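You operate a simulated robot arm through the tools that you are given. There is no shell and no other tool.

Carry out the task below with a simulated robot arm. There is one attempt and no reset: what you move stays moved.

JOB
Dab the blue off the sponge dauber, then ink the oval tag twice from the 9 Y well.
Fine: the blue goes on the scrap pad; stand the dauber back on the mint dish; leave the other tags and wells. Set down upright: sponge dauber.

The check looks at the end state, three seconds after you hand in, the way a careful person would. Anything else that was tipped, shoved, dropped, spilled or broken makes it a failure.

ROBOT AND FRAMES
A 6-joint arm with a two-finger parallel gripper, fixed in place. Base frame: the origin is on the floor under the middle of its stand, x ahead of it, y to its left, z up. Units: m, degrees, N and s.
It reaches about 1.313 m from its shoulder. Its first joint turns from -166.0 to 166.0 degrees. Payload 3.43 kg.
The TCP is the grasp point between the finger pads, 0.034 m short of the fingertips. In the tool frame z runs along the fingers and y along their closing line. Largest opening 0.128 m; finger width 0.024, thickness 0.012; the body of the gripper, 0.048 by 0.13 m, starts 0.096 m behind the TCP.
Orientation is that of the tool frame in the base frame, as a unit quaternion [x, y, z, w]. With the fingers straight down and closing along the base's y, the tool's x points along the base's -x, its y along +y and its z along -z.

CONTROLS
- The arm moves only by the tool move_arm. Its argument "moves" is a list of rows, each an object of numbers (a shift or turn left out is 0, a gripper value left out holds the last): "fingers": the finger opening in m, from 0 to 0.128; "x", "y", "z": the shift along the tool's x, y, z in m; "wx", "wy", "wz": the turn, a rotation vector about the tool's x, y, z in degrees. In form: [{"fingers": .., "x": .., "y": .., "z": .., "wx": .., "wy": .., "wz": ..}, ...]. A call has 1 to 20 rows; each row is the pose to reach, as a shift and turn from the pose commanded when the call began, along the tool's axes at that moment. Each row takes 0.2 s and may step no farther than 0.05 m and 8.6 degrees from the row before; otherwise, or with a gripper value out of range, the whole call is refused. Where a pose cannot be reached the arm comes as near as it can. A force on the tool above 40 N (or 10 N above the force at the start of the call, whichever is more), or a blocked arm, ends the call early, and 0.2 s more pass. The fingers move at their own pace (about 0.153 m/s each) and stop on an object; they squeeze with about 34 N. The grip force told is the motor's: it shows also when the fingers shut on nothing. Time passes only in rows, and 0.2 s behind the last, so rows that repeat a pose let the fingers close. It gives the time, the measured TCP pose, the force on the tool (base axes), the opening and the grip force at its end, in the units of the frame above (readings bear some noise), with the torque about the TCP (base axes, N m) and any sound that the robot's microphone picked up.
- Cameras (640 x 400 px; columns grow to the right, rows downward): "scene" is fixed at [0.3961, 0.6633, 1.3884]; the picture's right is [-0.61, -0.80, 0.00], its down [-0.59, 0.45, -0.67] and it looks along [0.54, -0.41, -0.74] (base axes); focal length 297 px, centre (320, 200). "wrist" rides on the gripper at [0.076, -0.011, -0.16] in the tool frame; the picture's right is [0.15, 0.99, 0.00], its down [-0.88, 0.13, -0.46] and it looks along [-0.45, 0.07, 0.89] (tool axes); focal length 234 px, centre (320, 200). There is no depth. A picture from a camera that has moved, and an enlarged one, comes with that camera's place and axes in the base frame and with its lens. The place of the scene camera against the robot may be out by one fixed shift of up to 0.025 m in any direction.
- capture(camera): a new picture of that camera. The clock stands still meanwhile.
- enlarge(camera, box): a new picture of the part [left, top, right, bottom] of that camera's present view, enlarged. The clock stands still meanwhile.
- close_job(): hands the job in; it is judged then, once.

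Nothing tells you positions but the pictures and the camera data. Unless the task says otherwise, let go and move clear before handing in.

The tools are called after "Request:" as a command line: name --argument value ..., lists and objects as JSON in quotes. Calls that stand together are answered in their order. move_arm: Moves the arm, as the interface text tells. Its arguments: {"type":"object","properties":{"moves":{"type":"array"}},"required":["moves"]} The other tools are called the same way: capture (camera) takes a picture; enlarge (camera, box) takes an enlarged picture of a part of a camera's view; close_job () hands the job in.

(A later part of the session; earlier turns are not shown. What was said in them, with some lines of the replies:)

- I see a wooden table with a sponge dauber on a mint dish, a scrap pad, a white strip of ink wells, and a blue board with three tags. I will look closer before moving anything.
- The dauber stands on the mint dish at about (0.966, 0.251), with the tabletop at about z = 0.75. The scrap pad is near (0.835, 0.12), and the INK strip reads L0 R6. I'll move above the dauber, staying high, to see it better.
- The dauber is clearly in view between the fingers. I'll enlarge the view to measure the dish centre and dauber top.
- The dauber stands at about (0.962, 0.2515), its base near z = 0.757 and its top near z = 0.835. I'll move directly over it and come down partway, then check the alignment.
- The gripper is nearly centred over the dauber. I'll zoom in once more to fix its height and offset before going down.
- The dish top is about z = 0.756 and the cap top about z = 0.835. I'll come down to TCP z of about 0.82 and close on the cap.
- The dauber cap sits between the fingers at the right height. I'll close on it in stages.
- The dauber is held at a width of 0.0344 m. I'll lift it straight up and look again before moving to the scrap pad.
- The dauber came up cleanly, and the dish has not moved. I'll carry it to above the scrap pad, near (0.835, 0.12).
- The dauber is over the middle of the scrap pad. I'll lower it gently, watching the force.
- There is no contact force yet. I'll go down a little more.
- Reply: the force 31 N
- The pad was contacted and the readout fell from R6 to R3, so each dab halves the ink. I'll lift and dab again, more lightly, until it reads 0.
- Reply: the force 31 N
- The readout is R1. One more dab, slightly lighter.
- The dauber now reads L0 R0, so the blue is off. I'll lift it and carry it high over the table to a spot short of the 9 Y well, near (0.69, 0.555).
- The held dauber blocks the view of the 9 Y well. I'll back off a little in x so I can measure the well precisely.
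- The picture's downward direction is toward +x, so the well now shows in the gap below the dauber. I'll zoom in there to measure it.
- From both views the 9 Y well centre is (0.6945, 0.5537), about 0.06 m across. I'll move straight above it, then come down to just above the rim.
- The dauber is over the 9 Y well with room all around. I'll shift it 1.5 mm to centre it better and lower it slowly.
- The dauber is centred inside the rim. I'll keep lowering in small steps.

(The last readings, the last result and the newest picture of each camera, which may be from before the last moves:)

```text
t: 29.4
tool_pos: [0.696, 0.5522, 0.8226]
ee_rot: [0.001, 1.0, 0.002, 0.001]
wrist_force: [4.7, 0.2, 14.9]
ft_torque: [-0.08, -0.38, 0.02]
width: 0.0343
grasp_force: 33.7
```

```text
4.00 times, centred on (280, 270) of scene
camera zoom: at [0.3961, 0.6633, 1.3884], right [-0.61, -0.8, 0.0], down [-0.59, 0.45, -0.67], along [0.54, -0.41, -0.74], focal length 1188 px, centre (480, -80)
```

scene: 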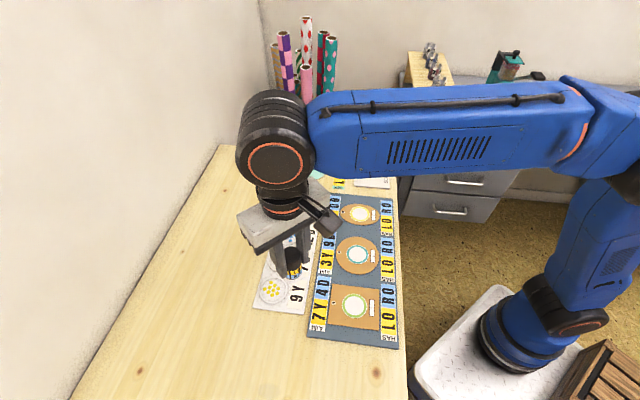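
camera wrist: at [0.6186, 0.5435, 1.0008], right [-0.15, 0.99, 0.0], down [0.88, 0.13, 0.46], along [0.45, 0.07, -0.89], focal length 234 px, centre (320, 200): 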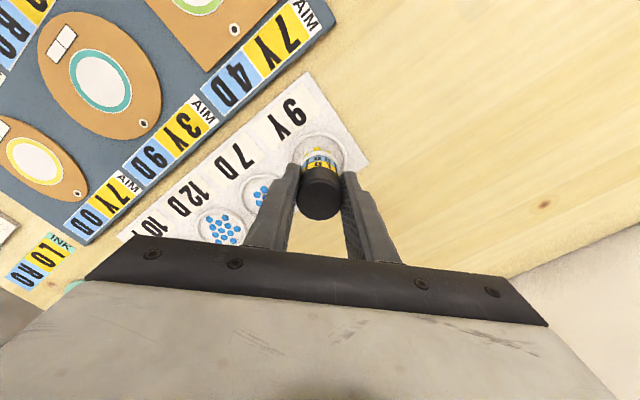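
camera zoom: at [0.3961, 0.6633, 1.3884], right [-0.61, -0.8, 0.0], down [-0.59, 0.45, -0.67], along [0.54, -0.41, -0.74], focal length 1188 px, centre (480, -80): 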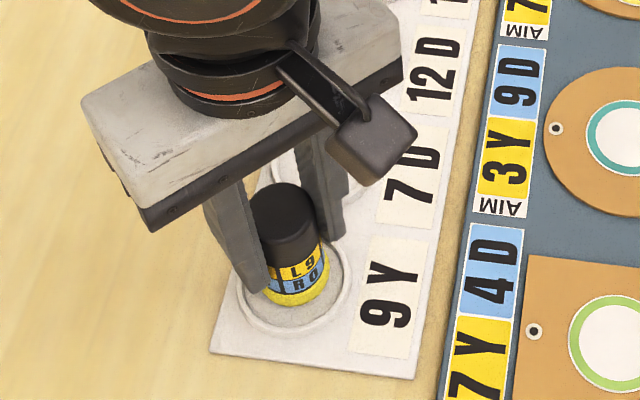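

The dauber took on ink and now reads L9. I'll lift straight out and carry it high to a spot near the oval tag, where I can see and measure the tag.

Request:
move_arm --moves '[{"fingers": 0.01, "z": -0.004}, {"z": -0.015}, {"z": -0.04}, {"z": -0.075}, {"z": -0.098}, {"z": -0.098}]'

Request:
enlarge --camera "scene" --box '[200, 200, 360, 320]'

Request:
move_arm --moves '[{"fingers": 0.01, "x": -0.012, "y": -0.034}, {"x": -0.024, "y": -0.068}, {"x": -0.036, "y": -0.102}, {"x": -0.048, "y": -0.136}, {"x": -0.06, "y": -0.17}, {"x": -0.072, "y": -0.204}, {"x": -0.084, "y": -0.238}, {"x": -0.096, "y": -0.272}, {"x": -0.105, "y": -0.297}, {"x": -0.105, "y": -0.297}]'

Request:
capture --camera "wrist"

Request:
enlarge --camera "wrist" --box '[250, 60, 410, 170]'

Request:
capture --camera "scene"

```text
t: 30.8
tool_pos: [0.6927, 0.5511, 0.9206]
ee_rot: [0.0, 1.0, 0.001, 0.001]
wrist_force: [1.0, 0.1, -0.4]
ft_torque: [-0.01, 0.03, -0.01]
width: 0.0342
grasp_force: 34.1
```

```text
3.33 times, centred on (280, 260) of scene
camera zoom: at [0.3961, 0.6633, 1.3884], right [-0.61, -0.8, 0.0], down [-0.59, 0.45, -0.67], along [0.54, -0.41, -0.74], focal length 990 px, centre (453, 0)
```

zoom: 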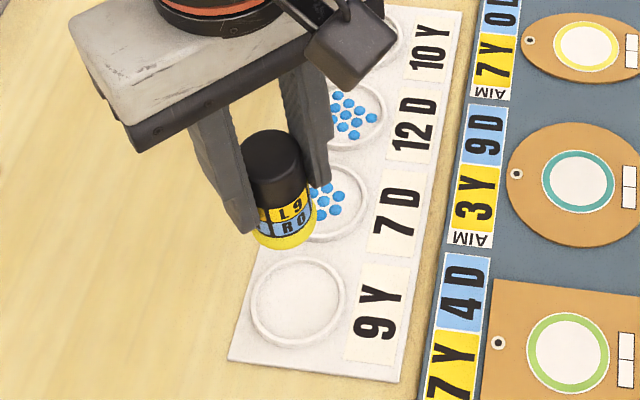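

```text
t: 33.0
tool_pos: [0.7987, 0.2559, 0.9196]
ee_rot: [0.0, 1.0, 0.001, 0.001]
wrist_force: [0.4, 0.3, -0.7]
ft_torque: [-0.04, -0.01, 0.04]
width: 0.0348
grasp_force: 34.2
```

```text
taken
camera wrist: at [0.7227, 0.2447, 1.0789], right [-0.15, 0.99, 0.0], down [0.88, 0.13, 0.46], along [0.45, 0.07, -0.89], focal length 234 px, centre (320, 200)
```

wrist: 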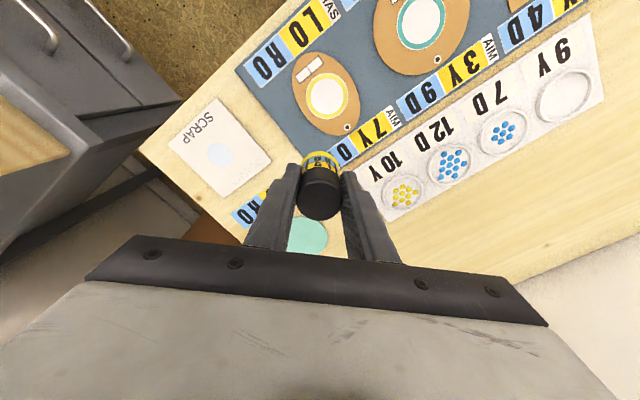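

```text
3.64 times, centred on (330, 115) of wrist
camera zoom: at [0.7227, 0.2447, 1.0789], right [-0.15, 0.99, 0.0], down [0.88, 0.13, 0.46], along [0.45, 0.07, -0.89], focal length 852 px, centre (284, 509)
```

zoom: 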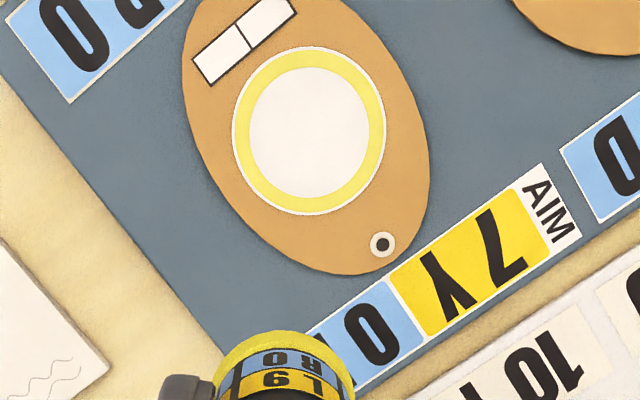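

```text
taken
```

scene: 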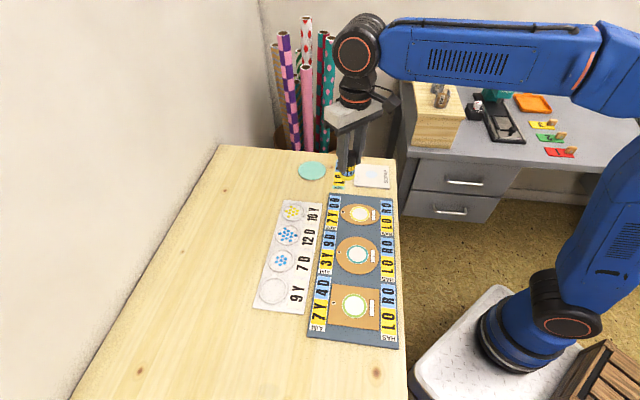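

The 9 Y well is now empty, and all 9 units are on the dauber. Each dab gives half, so two dabs should leave 5 + 2 = 7 on the oval tag, which matches its AIM of 7 Y. The tag circle is at about (0.7405, 0.2562). I'll move above it.

Request:
move_arm --moves '[{"fingers": 0.01, "x": 0.015}, {"x": 0.035}, {"x": 0.05, "y": 0.0005}, {"x": 0.059, "y": 0.0005}, {"x": 0.059, "y": 0.0005, "z": 0.02}, {"x": 0.059, "y": 0.0005, "z": 0.045}, {"x": 0.059, "y": 0.0005, "z": 0.06}, {"x": 0.059, "y": 0.0005, "z": 0.07}, {"x": 0.059, "y": 0.0005, "z": 0.07}]'

Request:
capture --camera "wrist"

Request:
enlarge --camera "wrist" --box '[250, 90, 390, 190]'

Request:
enlarge --camera "scene" --box '[290, 140, 430, 240]'

```text
t: 35.0
tool_pos: [0.7419, 0.2554, 0.8508]
ee_rot: [0.0, 1.0, 0.0, 0.001]
wrist_force: [-1.0, -0.2, -0.9]
ft_torque: [-0.01, -0.03, 0.02]
width: 0.0341
grasp_force: 34.0
```

```text
taken
camera wrist: at [0.6647, 0.2441, 1.0099], right [-0.15, 0.99, 0.0], down [0.88, 0.13, 0.46], along [0.45, 0.07, -0.89], focal length 234 px, centre (320, 200)
```

wrist: 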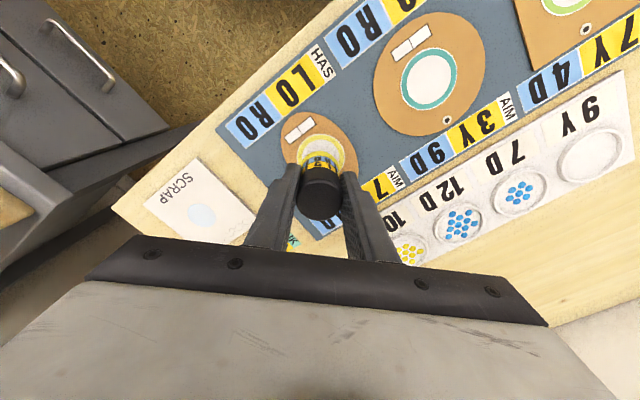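

```text
4.00 times, centred on (320, 140) of wrist
camera zoom: at [0.6647, 0.2441, 1.0099], right [-0.15, 0.99, 0.0], down [0.88, 0.13, 0.46], along [0.45, 0.07, -0.89], focal length 937 px, centre (320, 440)
```

zoom: 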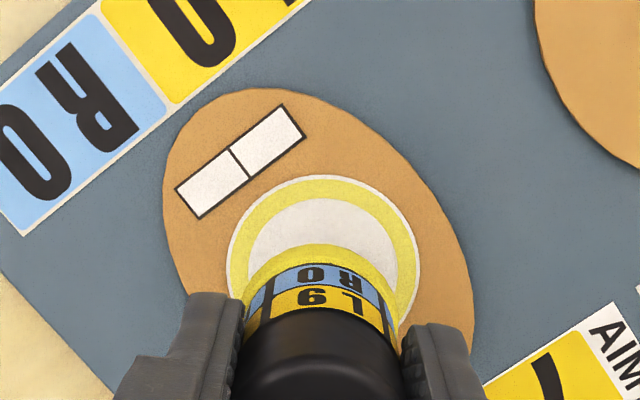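

```text
4.00 times, centred on (360, 190) of scene
camera zoom: at [0.3961, 0.6633, 1.3884], right [-0.61, -0.8, 0.0], down [-0.59, 0.45, -0.67], along [0.54, -0.41, -0.74], focal length 1188 px, centre (160, 240)
```

zoom: 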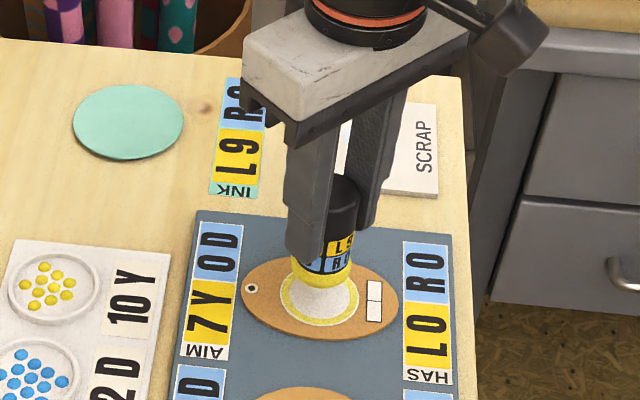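

The dauber is well centred over the oval tag's circle. I'll lower it slowly, watching the force, so that each press is one clean dab.

Request:
move_arm --moves '[{"fingers": 0.01, "z": 0.006}, {"z": 0.012}, {"z": 0.016}, {"z": 0.018}, {"z": 0.018}]'

Request:
enlarge --camera "scene" --box '[290, 140, 430, 240]'

Request:
enlarge --camera "wrist" --box '[250, 90, 390, 190]'

```text
t: 36.2
tool_pos: [0.7419, 0.255, 0.8322]
ee_rot: [0.0, 1.0, 0.001, 0.001]
wrist_force: [1.3, 0.0, -0.1]
ft_torque: [0.04, 0.0, -0.05]
width: 0.0343
grasp_force: 34.1
```

```text
4.00 times, centred on (360, 190) of scene
camera zoom: at [0.3961, 0.6633, 1.3884], right [-0.61, -0.8, 0.0], down [-0.59, 0.45, -0.67], along [0.54, -0.41, -0.74], focal length 1188 px, centre (160, 240)
```

zoom: 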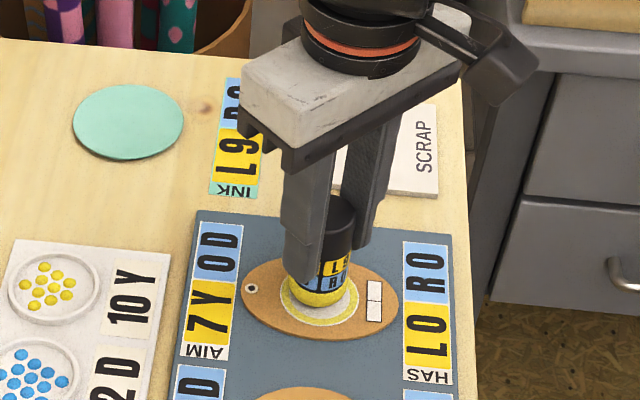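

```text
4.00 times, centred on (320, 140) of wrist
camera zoom: at [0.6651, 0.244, 0.9908], right [-0.15, 0.99, 0.0], down [0.88, 0.13, 0.46], along [0.45, 0.07, -0.89], focal length 937 px, centre (320, 440)
```

zoom: 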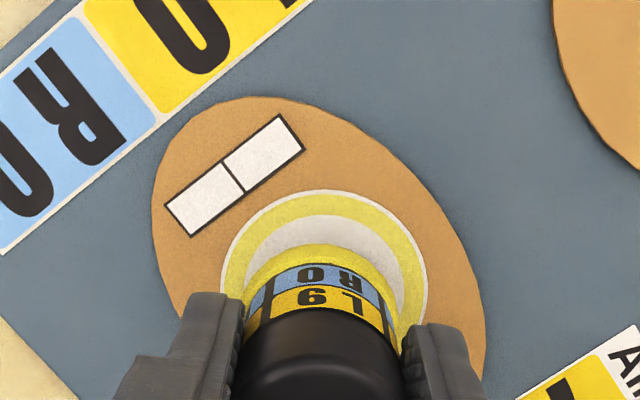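

Request:
move_arm --moves '[{"fingers": 0.01, "z": 0.001}, {"z": 0.002}, {"z": 0.003}, {"z": 0.004}, {"z": 0.004}]'

Request:
enlarge --camera "scene" --box '[290, 140, 430, 240]'

```text
t: 37.4
tool_pos: [0.7429, 0.2554, 0.8284]
ee_rot: [0.0, 1.0, 0.001, 0.001]
wrist_force: [-0.6, 0.2, 0.0]
ft_torque: [0.01, -0.01, -0.01]
width: 0.0345
grasp_force: 34.1
```

```text
4.00 times, centred on (360, 190) of scene
camera zoom: at [0.3961, 0.6633, 1.3884], right [-0.61, -0.8, 0.0], down [-0.59, 0.45, -0.67], along [0.54, -0.41, -0.74], focal length 1188 px, centre (160, 240)
```

zoom: 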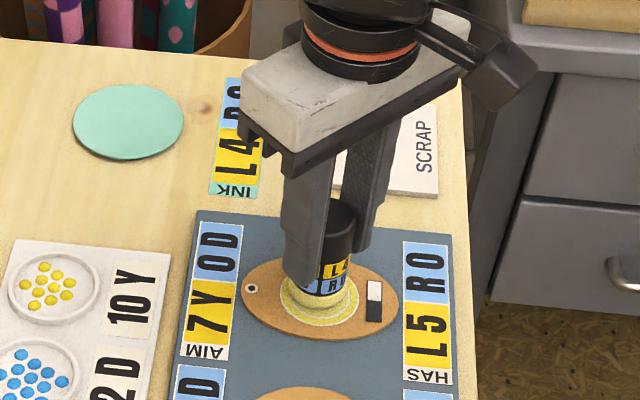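

The first dab registered: HAS L5, INK L4, and one box is filled. I'll lift clear, confirm the readings, then dab once more.

Request:
move_arm --moves '[{"fingers": 0.01, "z": -0.005}, {"z": -0.012}, {"z": -0.015}, {"z": -0.015}]'

Request:
enlarge --camera "scene" --box '[290, 140, 430, 240]'

Request:
enlarge --camera "wrist" --box '[250, 90, 390, 190]'

```text
t: 38.4
tool_pos: [0.7407, 0.2556, 0.8419]
ee_rot: [0.0, 1.0, 0.001, 0.001]
wrist_force: [0.0, 0.2, 0.8]
ft_torque: [0.01, 0.0, -0.01]
width: 0.0345
grasp_force: 33.8
```

```text
4.00 times, centred on (360, 190) of scene
camera zoom: at [0.3961, 0.6633, 1.3884], right [-0.61, -0.8, 0.0], down [-0.59, 0.45, -0.67], along [0.54, -0.41, -0.74], focal length 1188 px, centre (160, 240)
```

zoom: 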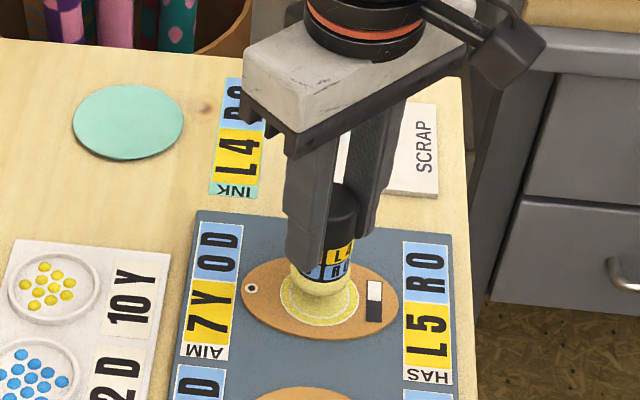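

```text
4.00 times, centred on (320, 140) of wrist
camera zoom: at [0.6647, 0.2436, 1.0017], right [-0.15, 0.99, 0.0], down [0.88, 0.13, 0.46], along [0.45, 0.07, -0.89], focal length 937 px, centre (320, 440)
```

zoom: 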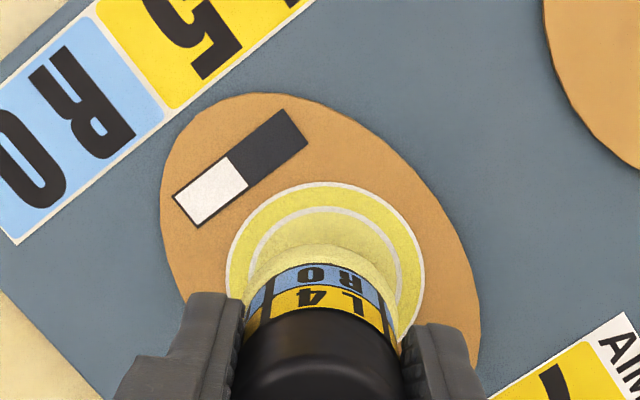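

The tag is undisturbed and one of its two boxes is filled. Now the second dab.

Request:
move_arm --moves '[{"fingers": 0.01, "z": 0.006}, {"z": 0.011}, {"z": 0.013}, {"z": 0.014}, {"z": 0.015}, {"z": 0.015}]'

Request:
enlarge --camera "scene" --box '[290, 140, 430, 240]'

```text
t: 39.8
tool_pos: [0.7404, 0.2559, 0.8272]
ee_rot: [0.0, 1.0, 0.001, 0.001]
wrist_force: [0.7, -0.2, 4.5]
ft_torque: [0.01, -0.04, 0.01]
width: 0.0345
grasp_force: 34.0
```

```text
4.00 times, centred on (360, 190) of scene
camera zoom: at [0.3961, 0.6633, 1.3884], right [-0.61, -0.8, 0.0], down [-0.59, 0.45, -0.67], along [0.54, -0.41, -0.74], focal length 1188 px, centre (160, 240)
```

zoom: 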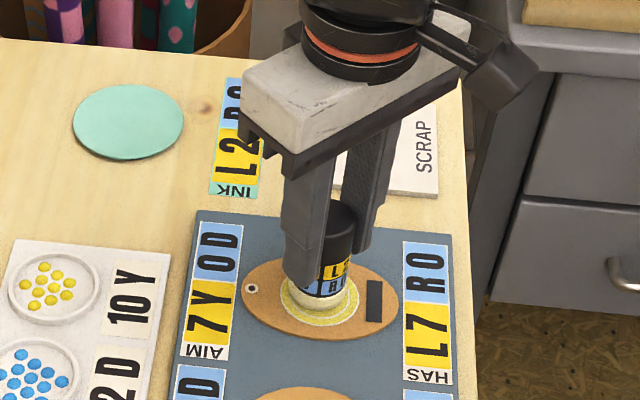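

The tag now reads HAS L7 R0, matching its AIM, and both boxes are filled. I'll lift straight up and carry the dauber back over the mint dish to the spot where it was picked up.

Request:
move_arm --moves '[{"fingers": 0.01, "z": -0.005}, {"z": -0.02}, {"z": -0.05}, {"z": -0.08}, {"z": -0.092}, {"x": -0.025, "z": -0.092}, {"x": -0.06, "y": -0.001, "z": -0.092}, {"x": -0.095, "y": -0.002, "z": -0.092}, {"x": -0.13, "y": -0.003, "z": -0.092}, {"x": -0.165, "y": -0.004, "z": -0.092}, {"x": -0.2, "y": -0.0049, "z": -0.092}, {"x": -0.215, "y": -0.0049, "z": -0.092}, {"x": -0.222, "y": -0.0049, "z": -0.092}, {"x": -0.222, "y": -0.0049, "z": -0.092}]'

Request:
capture --camera "wrist"

Request:
capture --camera "scene"

```text
t: 42.8
tool_pos: [0.9642, 0.2508, 0.9207]
ee_rot: [0.0, 1.0, 0.0, 0.002]
wrist_force: [0.6, 0.4, -0.5]
ft_torque: [-0.02, 0.0, 0.01]
width: 0.0345
grasp_force: 34.0
```

```text
taken
camera wrist: at [0.8877, 0.2394, 1.0795], right [-0.15, 0.99, 0.0], down [0.88, 0.13, 0.46], along [0.45, 0.07, -0.89], focal length 234 px, centre (320, 200)
```

wrist: 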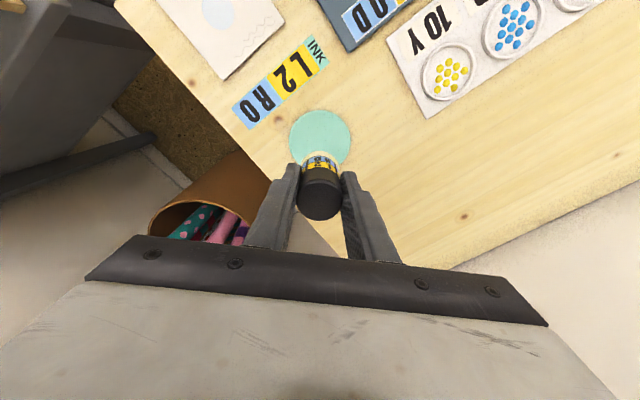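

```text
taken
```

scene: 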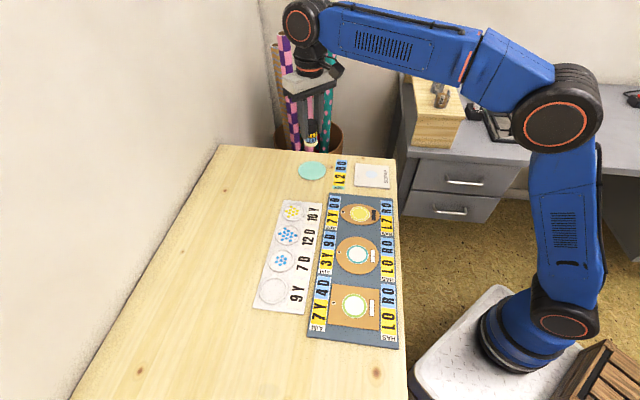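

The dauber is back over the dish and nothing else has moved. I'll lower it to just above the dish surface.

Request:
move_arm --moves '[{"fingers": 0.01, "z": 0.025}, {"z": 0.05}, {"z": 0.075}, {"z": 0.088}, {"z": 0.094}, {"z": 0.094}]'

Request:
enlarge --camera "scene" --box '[250, 110, 380, 200]'

Request:
enlarge --camera "wrist" --box '[250, 90, 390, 190]'

```text
t: 44.2
tool_pos: [0.9608, 0.2495, 0.8249]
ee_rot: [0.0, 1.0, 0.002, 0.001]
wrist_force: [0.2, 0.4, -0.4]
ft_torque: [0.01, -0.01, 0.03]
width: 0.0341
grasp_force: 34.0
```

```text
4.44 times, centred on (315, 155) of scene
camera zoom: at [0.3961, 0.6633, 1.3884], right [-0.61, -0.8, 0.0], down [-0.59, 0.45, -0.67], along [0.54, -0.41, -0.74], focal length 1320 px, centre (342, 400)
```

zoom: 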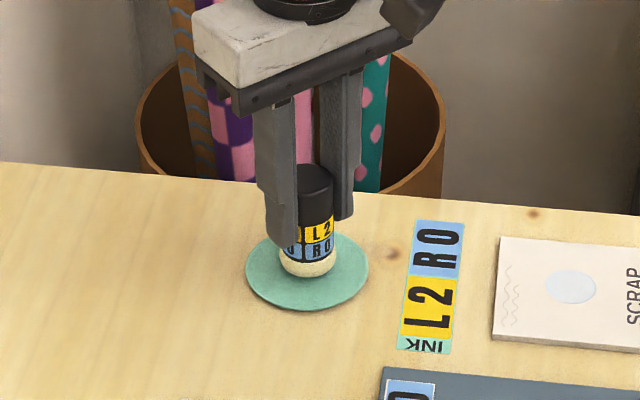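

```text
4.00 times, centred on (320, 140) of wrist
camera zoom: at [0.8855, 0.2385, 0.9848], right [-0.15, 0.99, 0.0], down [0.88, 0.13, 0.46], along [0.45, 0.07, -0.89], focal length 937 px, centre (320, 440)
```

zoom: 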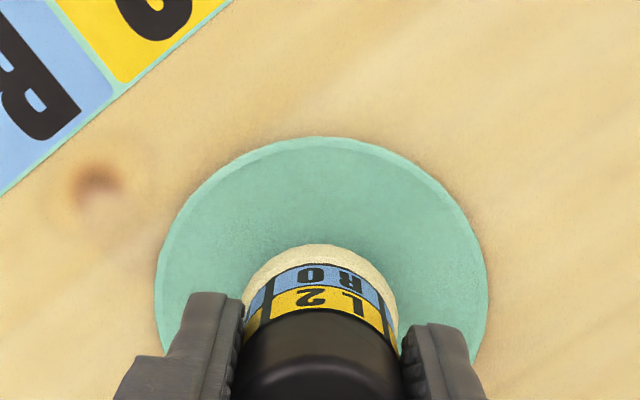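

Request:
move_arm --moves '[{"fingers": 0.01, "z": 0.0015}, {"z": 0.003}, {"z": 0.004}, {"z": 0.0045}, {"z": 0.0045}]'

Request:
enlarge --camera "scene" --box '[250, 110, 380, 200]'

```text
t: 45.4
tool_pos: [0.9624, 0.2501, 0.8221]
ee_rot: [0.0, 1.0, 0.0, 0.001]
wrist_force: [0.4, 0.2, -0.8]
ft_torque: [0.03, -0.02, 0.03]
width: 0.0345
grasp_force: 34.5
```

```text
4.44 times, centred on (315, 155) of scene
camera zoom: at [0.3961, 0.6633, 1.3884], right [-0.61, -0.8, 0.0], down [-0.59, 0.45, -0.67], along [0.54, -0.41, -0.74], focal length 1320 px, centre (342, 400)
```

zoom: 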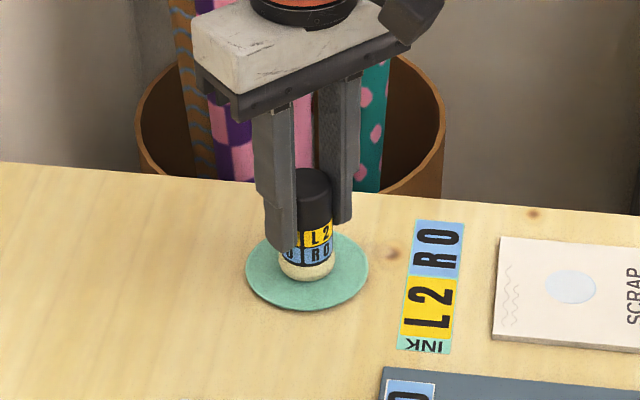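

Request:
move_arm --moves '[{"fingers": 0.01, "z": 0.0005}, {"z": 0.0009}, {"z": 0.0009}]'

```text
t: 46.2
tool_pos: [0.9622, 0.2504, 0.8213]
ee_rot: [-0.001, 1.0, 0.001, 0.001]
wrist_force: [-0.3, 0.0, 0.7]
ft_torque: [0.02, -0.01, 0.04]
width: 0.0343
grasp_force: 34.1
```

Request:
move_arm --moves '[{"fingers": 0.01, "z": 0.0004}, {"z": 0.0007}, {"z": 0.0007}]'

Request:
enlarge --camera "scene" --box '[280, 135, 350, 185]'

```text
t: 47.0
tool_pos: [0.9627, 0.2507, 0.8202]
ee_rot: [0.0, 1.0, 0.001, 0.0]
wrist_force: [-1.5, 0.2, 7.3]
ft_torque: [0.05, 0.13, 0.0]
width: 0.0343
grasp_force: 33.8
```

```text
8.00 times, centred on (315, 160) of scene
camera zoom: at [0.3961, 0.6633, 1.3884], right [-0.61, -0.8, 0.0], down [-0.59, 0.45, -0.67], along [0.54, -0.41, -0.74], focal length 2376 px, centre (360, 520)
```

zoom: 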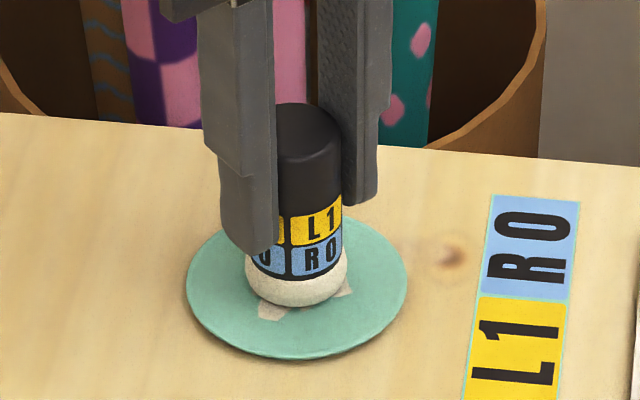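

The dauber is standing on the dish with light contact. I'll open the fingers slowly and look.

Request:
move_arm --moves '[{"fingers": 0.034, "z": -0.0003}, {"fingers": 0.037, "z": -0.0003}, {"fingers": 0.045, "z": -0.0003}, {"fingers": 0.06, "z": -0.0003}, {"fingers": 0.08, "z": -0.0003}, {"fingers": 0.1, "z": -0.0003}, {"fingers": 0.1, "z": -0.0003}]'

Request:
enlarge --camera "scene" --box '[280, 135, 350, 185]'

Request:
capture --camera "wrist"

```text
t: 48.6
tool_pos: [0.9645, 0.251, 0.821]
ee_rot: [0.0, 1.0, 0.0, 0.001]
wrist_force: [0.6, 0.5, -0.8]
ft_torque: [0.05, 0.01, -0.01]
width: 0.1
grasp_force: 0.1
```

```text
8.00 times, centred on (315, 160) of scene
camera zoom: at [0.3961, 0.6633, 1.3884], right [-0.61, -0.8, 0.0], down [-0.59, 0.45, -0.67], along [0.54, -0.41, -0.74], focal length 2376 px, centre (360, 520)
```

zoom: 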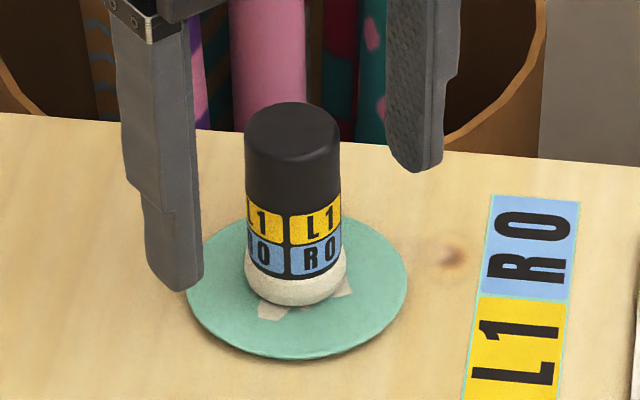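

```text
taken
camera wrist: at [0.8878, 0.2389, 0.9794], right [-0.15, 0.99, 0.0], down [0.88, 0.13, 0.46], along [0.45, 0.07, -0.89], focal length 234 px, centre (320, 200)
```

wrist: 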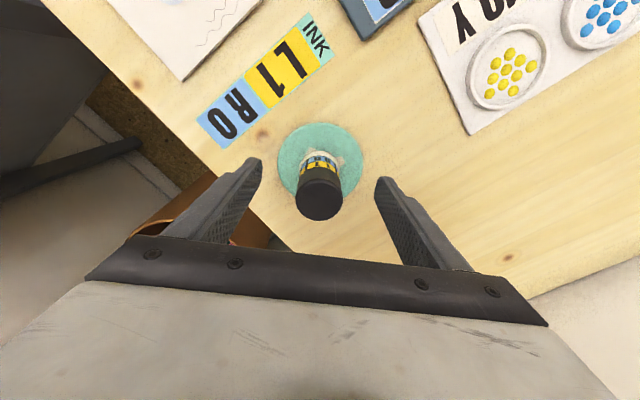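

The dauber stands on its own, upright on the dish. I'll raise the gripper straight up and clear, then check everything.

Request:
move_arm --moves '[{"fingers": 0.12}, {"fingers": 0.128, "z": -0.01}, {"z": -0.03}, {"z": -0.06}, {"z": -0.09}, {"z": -0.12}, {"z": -0.15}, {"z": -0.18}, {"z": -0.18}]'

Request:
enlarge --camera "wrist" --box '[280, 90, 380, 180]'

Request:
capture --camera "scene"

Request:
enlarge --camera "scene" --box '[240, 140, 420, 250]'

Request:
enlarge --camera "scene" --box '[240, 240, 420, 350]'

```text
t: 50.6
tool_pos: [0.9602, 0.247, 1.0007]
ee_rot: [0.0, 1.0, 0.001, 0.001]
wrist_force: [-0.3, -0.9, -0.5]
ft_torque: [0.02, 0.01, -0.02]
width: 0.1279
grasp_force: 0.0
```

```text
4.44 times, centred on (330, 135) of wrist
camera zoom: at [0.8851, 0.2361, 1.1587], right [-0.15, 0.99, 0.0], down [0.88, 0.13, 0.46], along [0.45, 0.07, -0.89], focal length 1041 px, centre (276, 489)
```

zoom: 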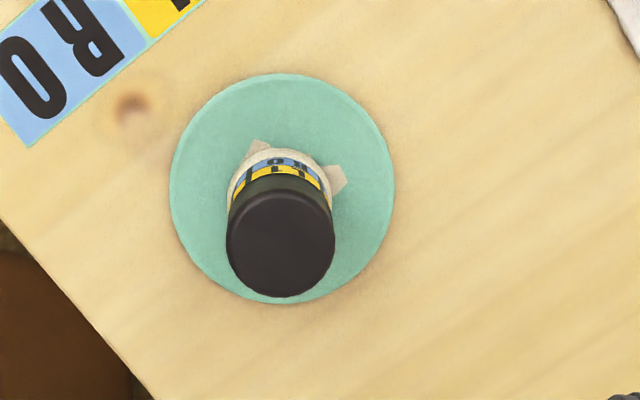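

```text
taken
```

scene: 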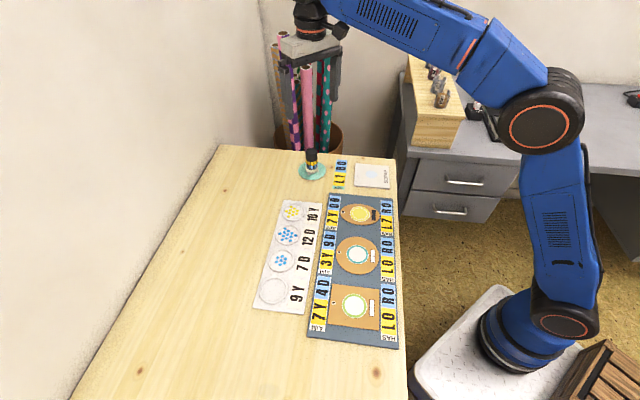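

```text
3.56 times, centred on (330, 195) of scene
camera zoom: at [0.3961, 0.6633, 1.3884], right [-0.61, -0.8, 0.0], down [-0.59, 0.45, -0.67], along [0.54, -0.41, -0.74], focal length 1056 px, centre (284, 218)
```

zoom: 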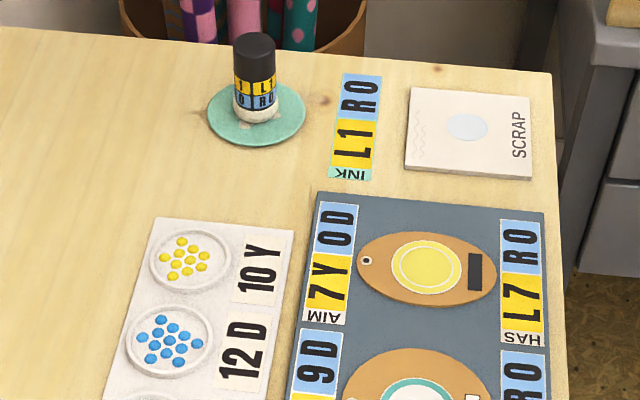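

```text
3.56 times, centred on (330, 295) of scene
camera zoom: at [0.3961, 0.6633, 1.3884], right [-0.61, -0.8, 0.0], down [-0.59, 0.45, -0.67], along [0.54, -0.41, -0.74], focal length 1056 px, centre (284, -138)
```

zoom: 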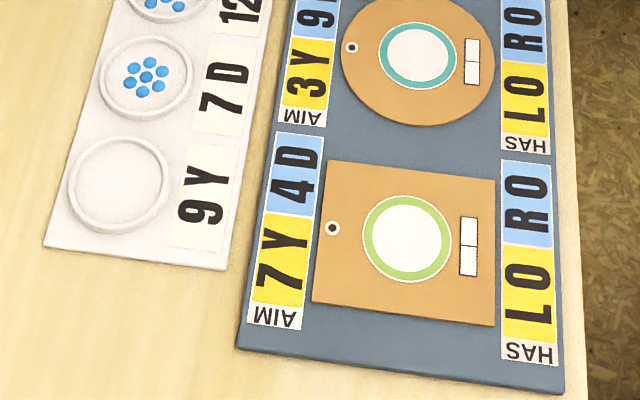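

Final state:
- **Oval tag:** it reads HAS L7 R0, matching its AIM of 7 Y 0 D, with both boxes filled.
- **Scrap pad:** the blue is on the pad.
- **Other tags and wells:** unchanged.
- **Dauber:** it stands upright on the mint dish, and the gripper is clear. Its leftover yellow (now L1) left a small pale mark where it touched the dish.

I'm handing in the job now.

Request:
close_job

```text
The job is handed in.
```

The oval tag is inked to its AIM and the dauber is standing upright on the mint dish, with one small mark left on the dish. The job is handed in, but no pass or fail came back.

- **Blue off the dauber:** three dabs on the scrap pad took it from R6 to R0.
- **Oval tag:** I dipped once in the 9 Y well, because that one dip took all 9 units and emptied it. Two dabs then gave the tag 5 and 2 units, so it reads L7 R0 against its AIM of 7 Y 0 D.
- **Mark on the dish:** the dauber still held 2 units of yellow when I set it down. One unit went onto the dish and left a small pale mark under the sponge. I could have dabbed that yellow off first, but you only named the scrap pad for the blue.
- **Everything else:** in the last pictures the other tags and wells are unchanged and nothing was tipped or shoved. The gripper is clear.
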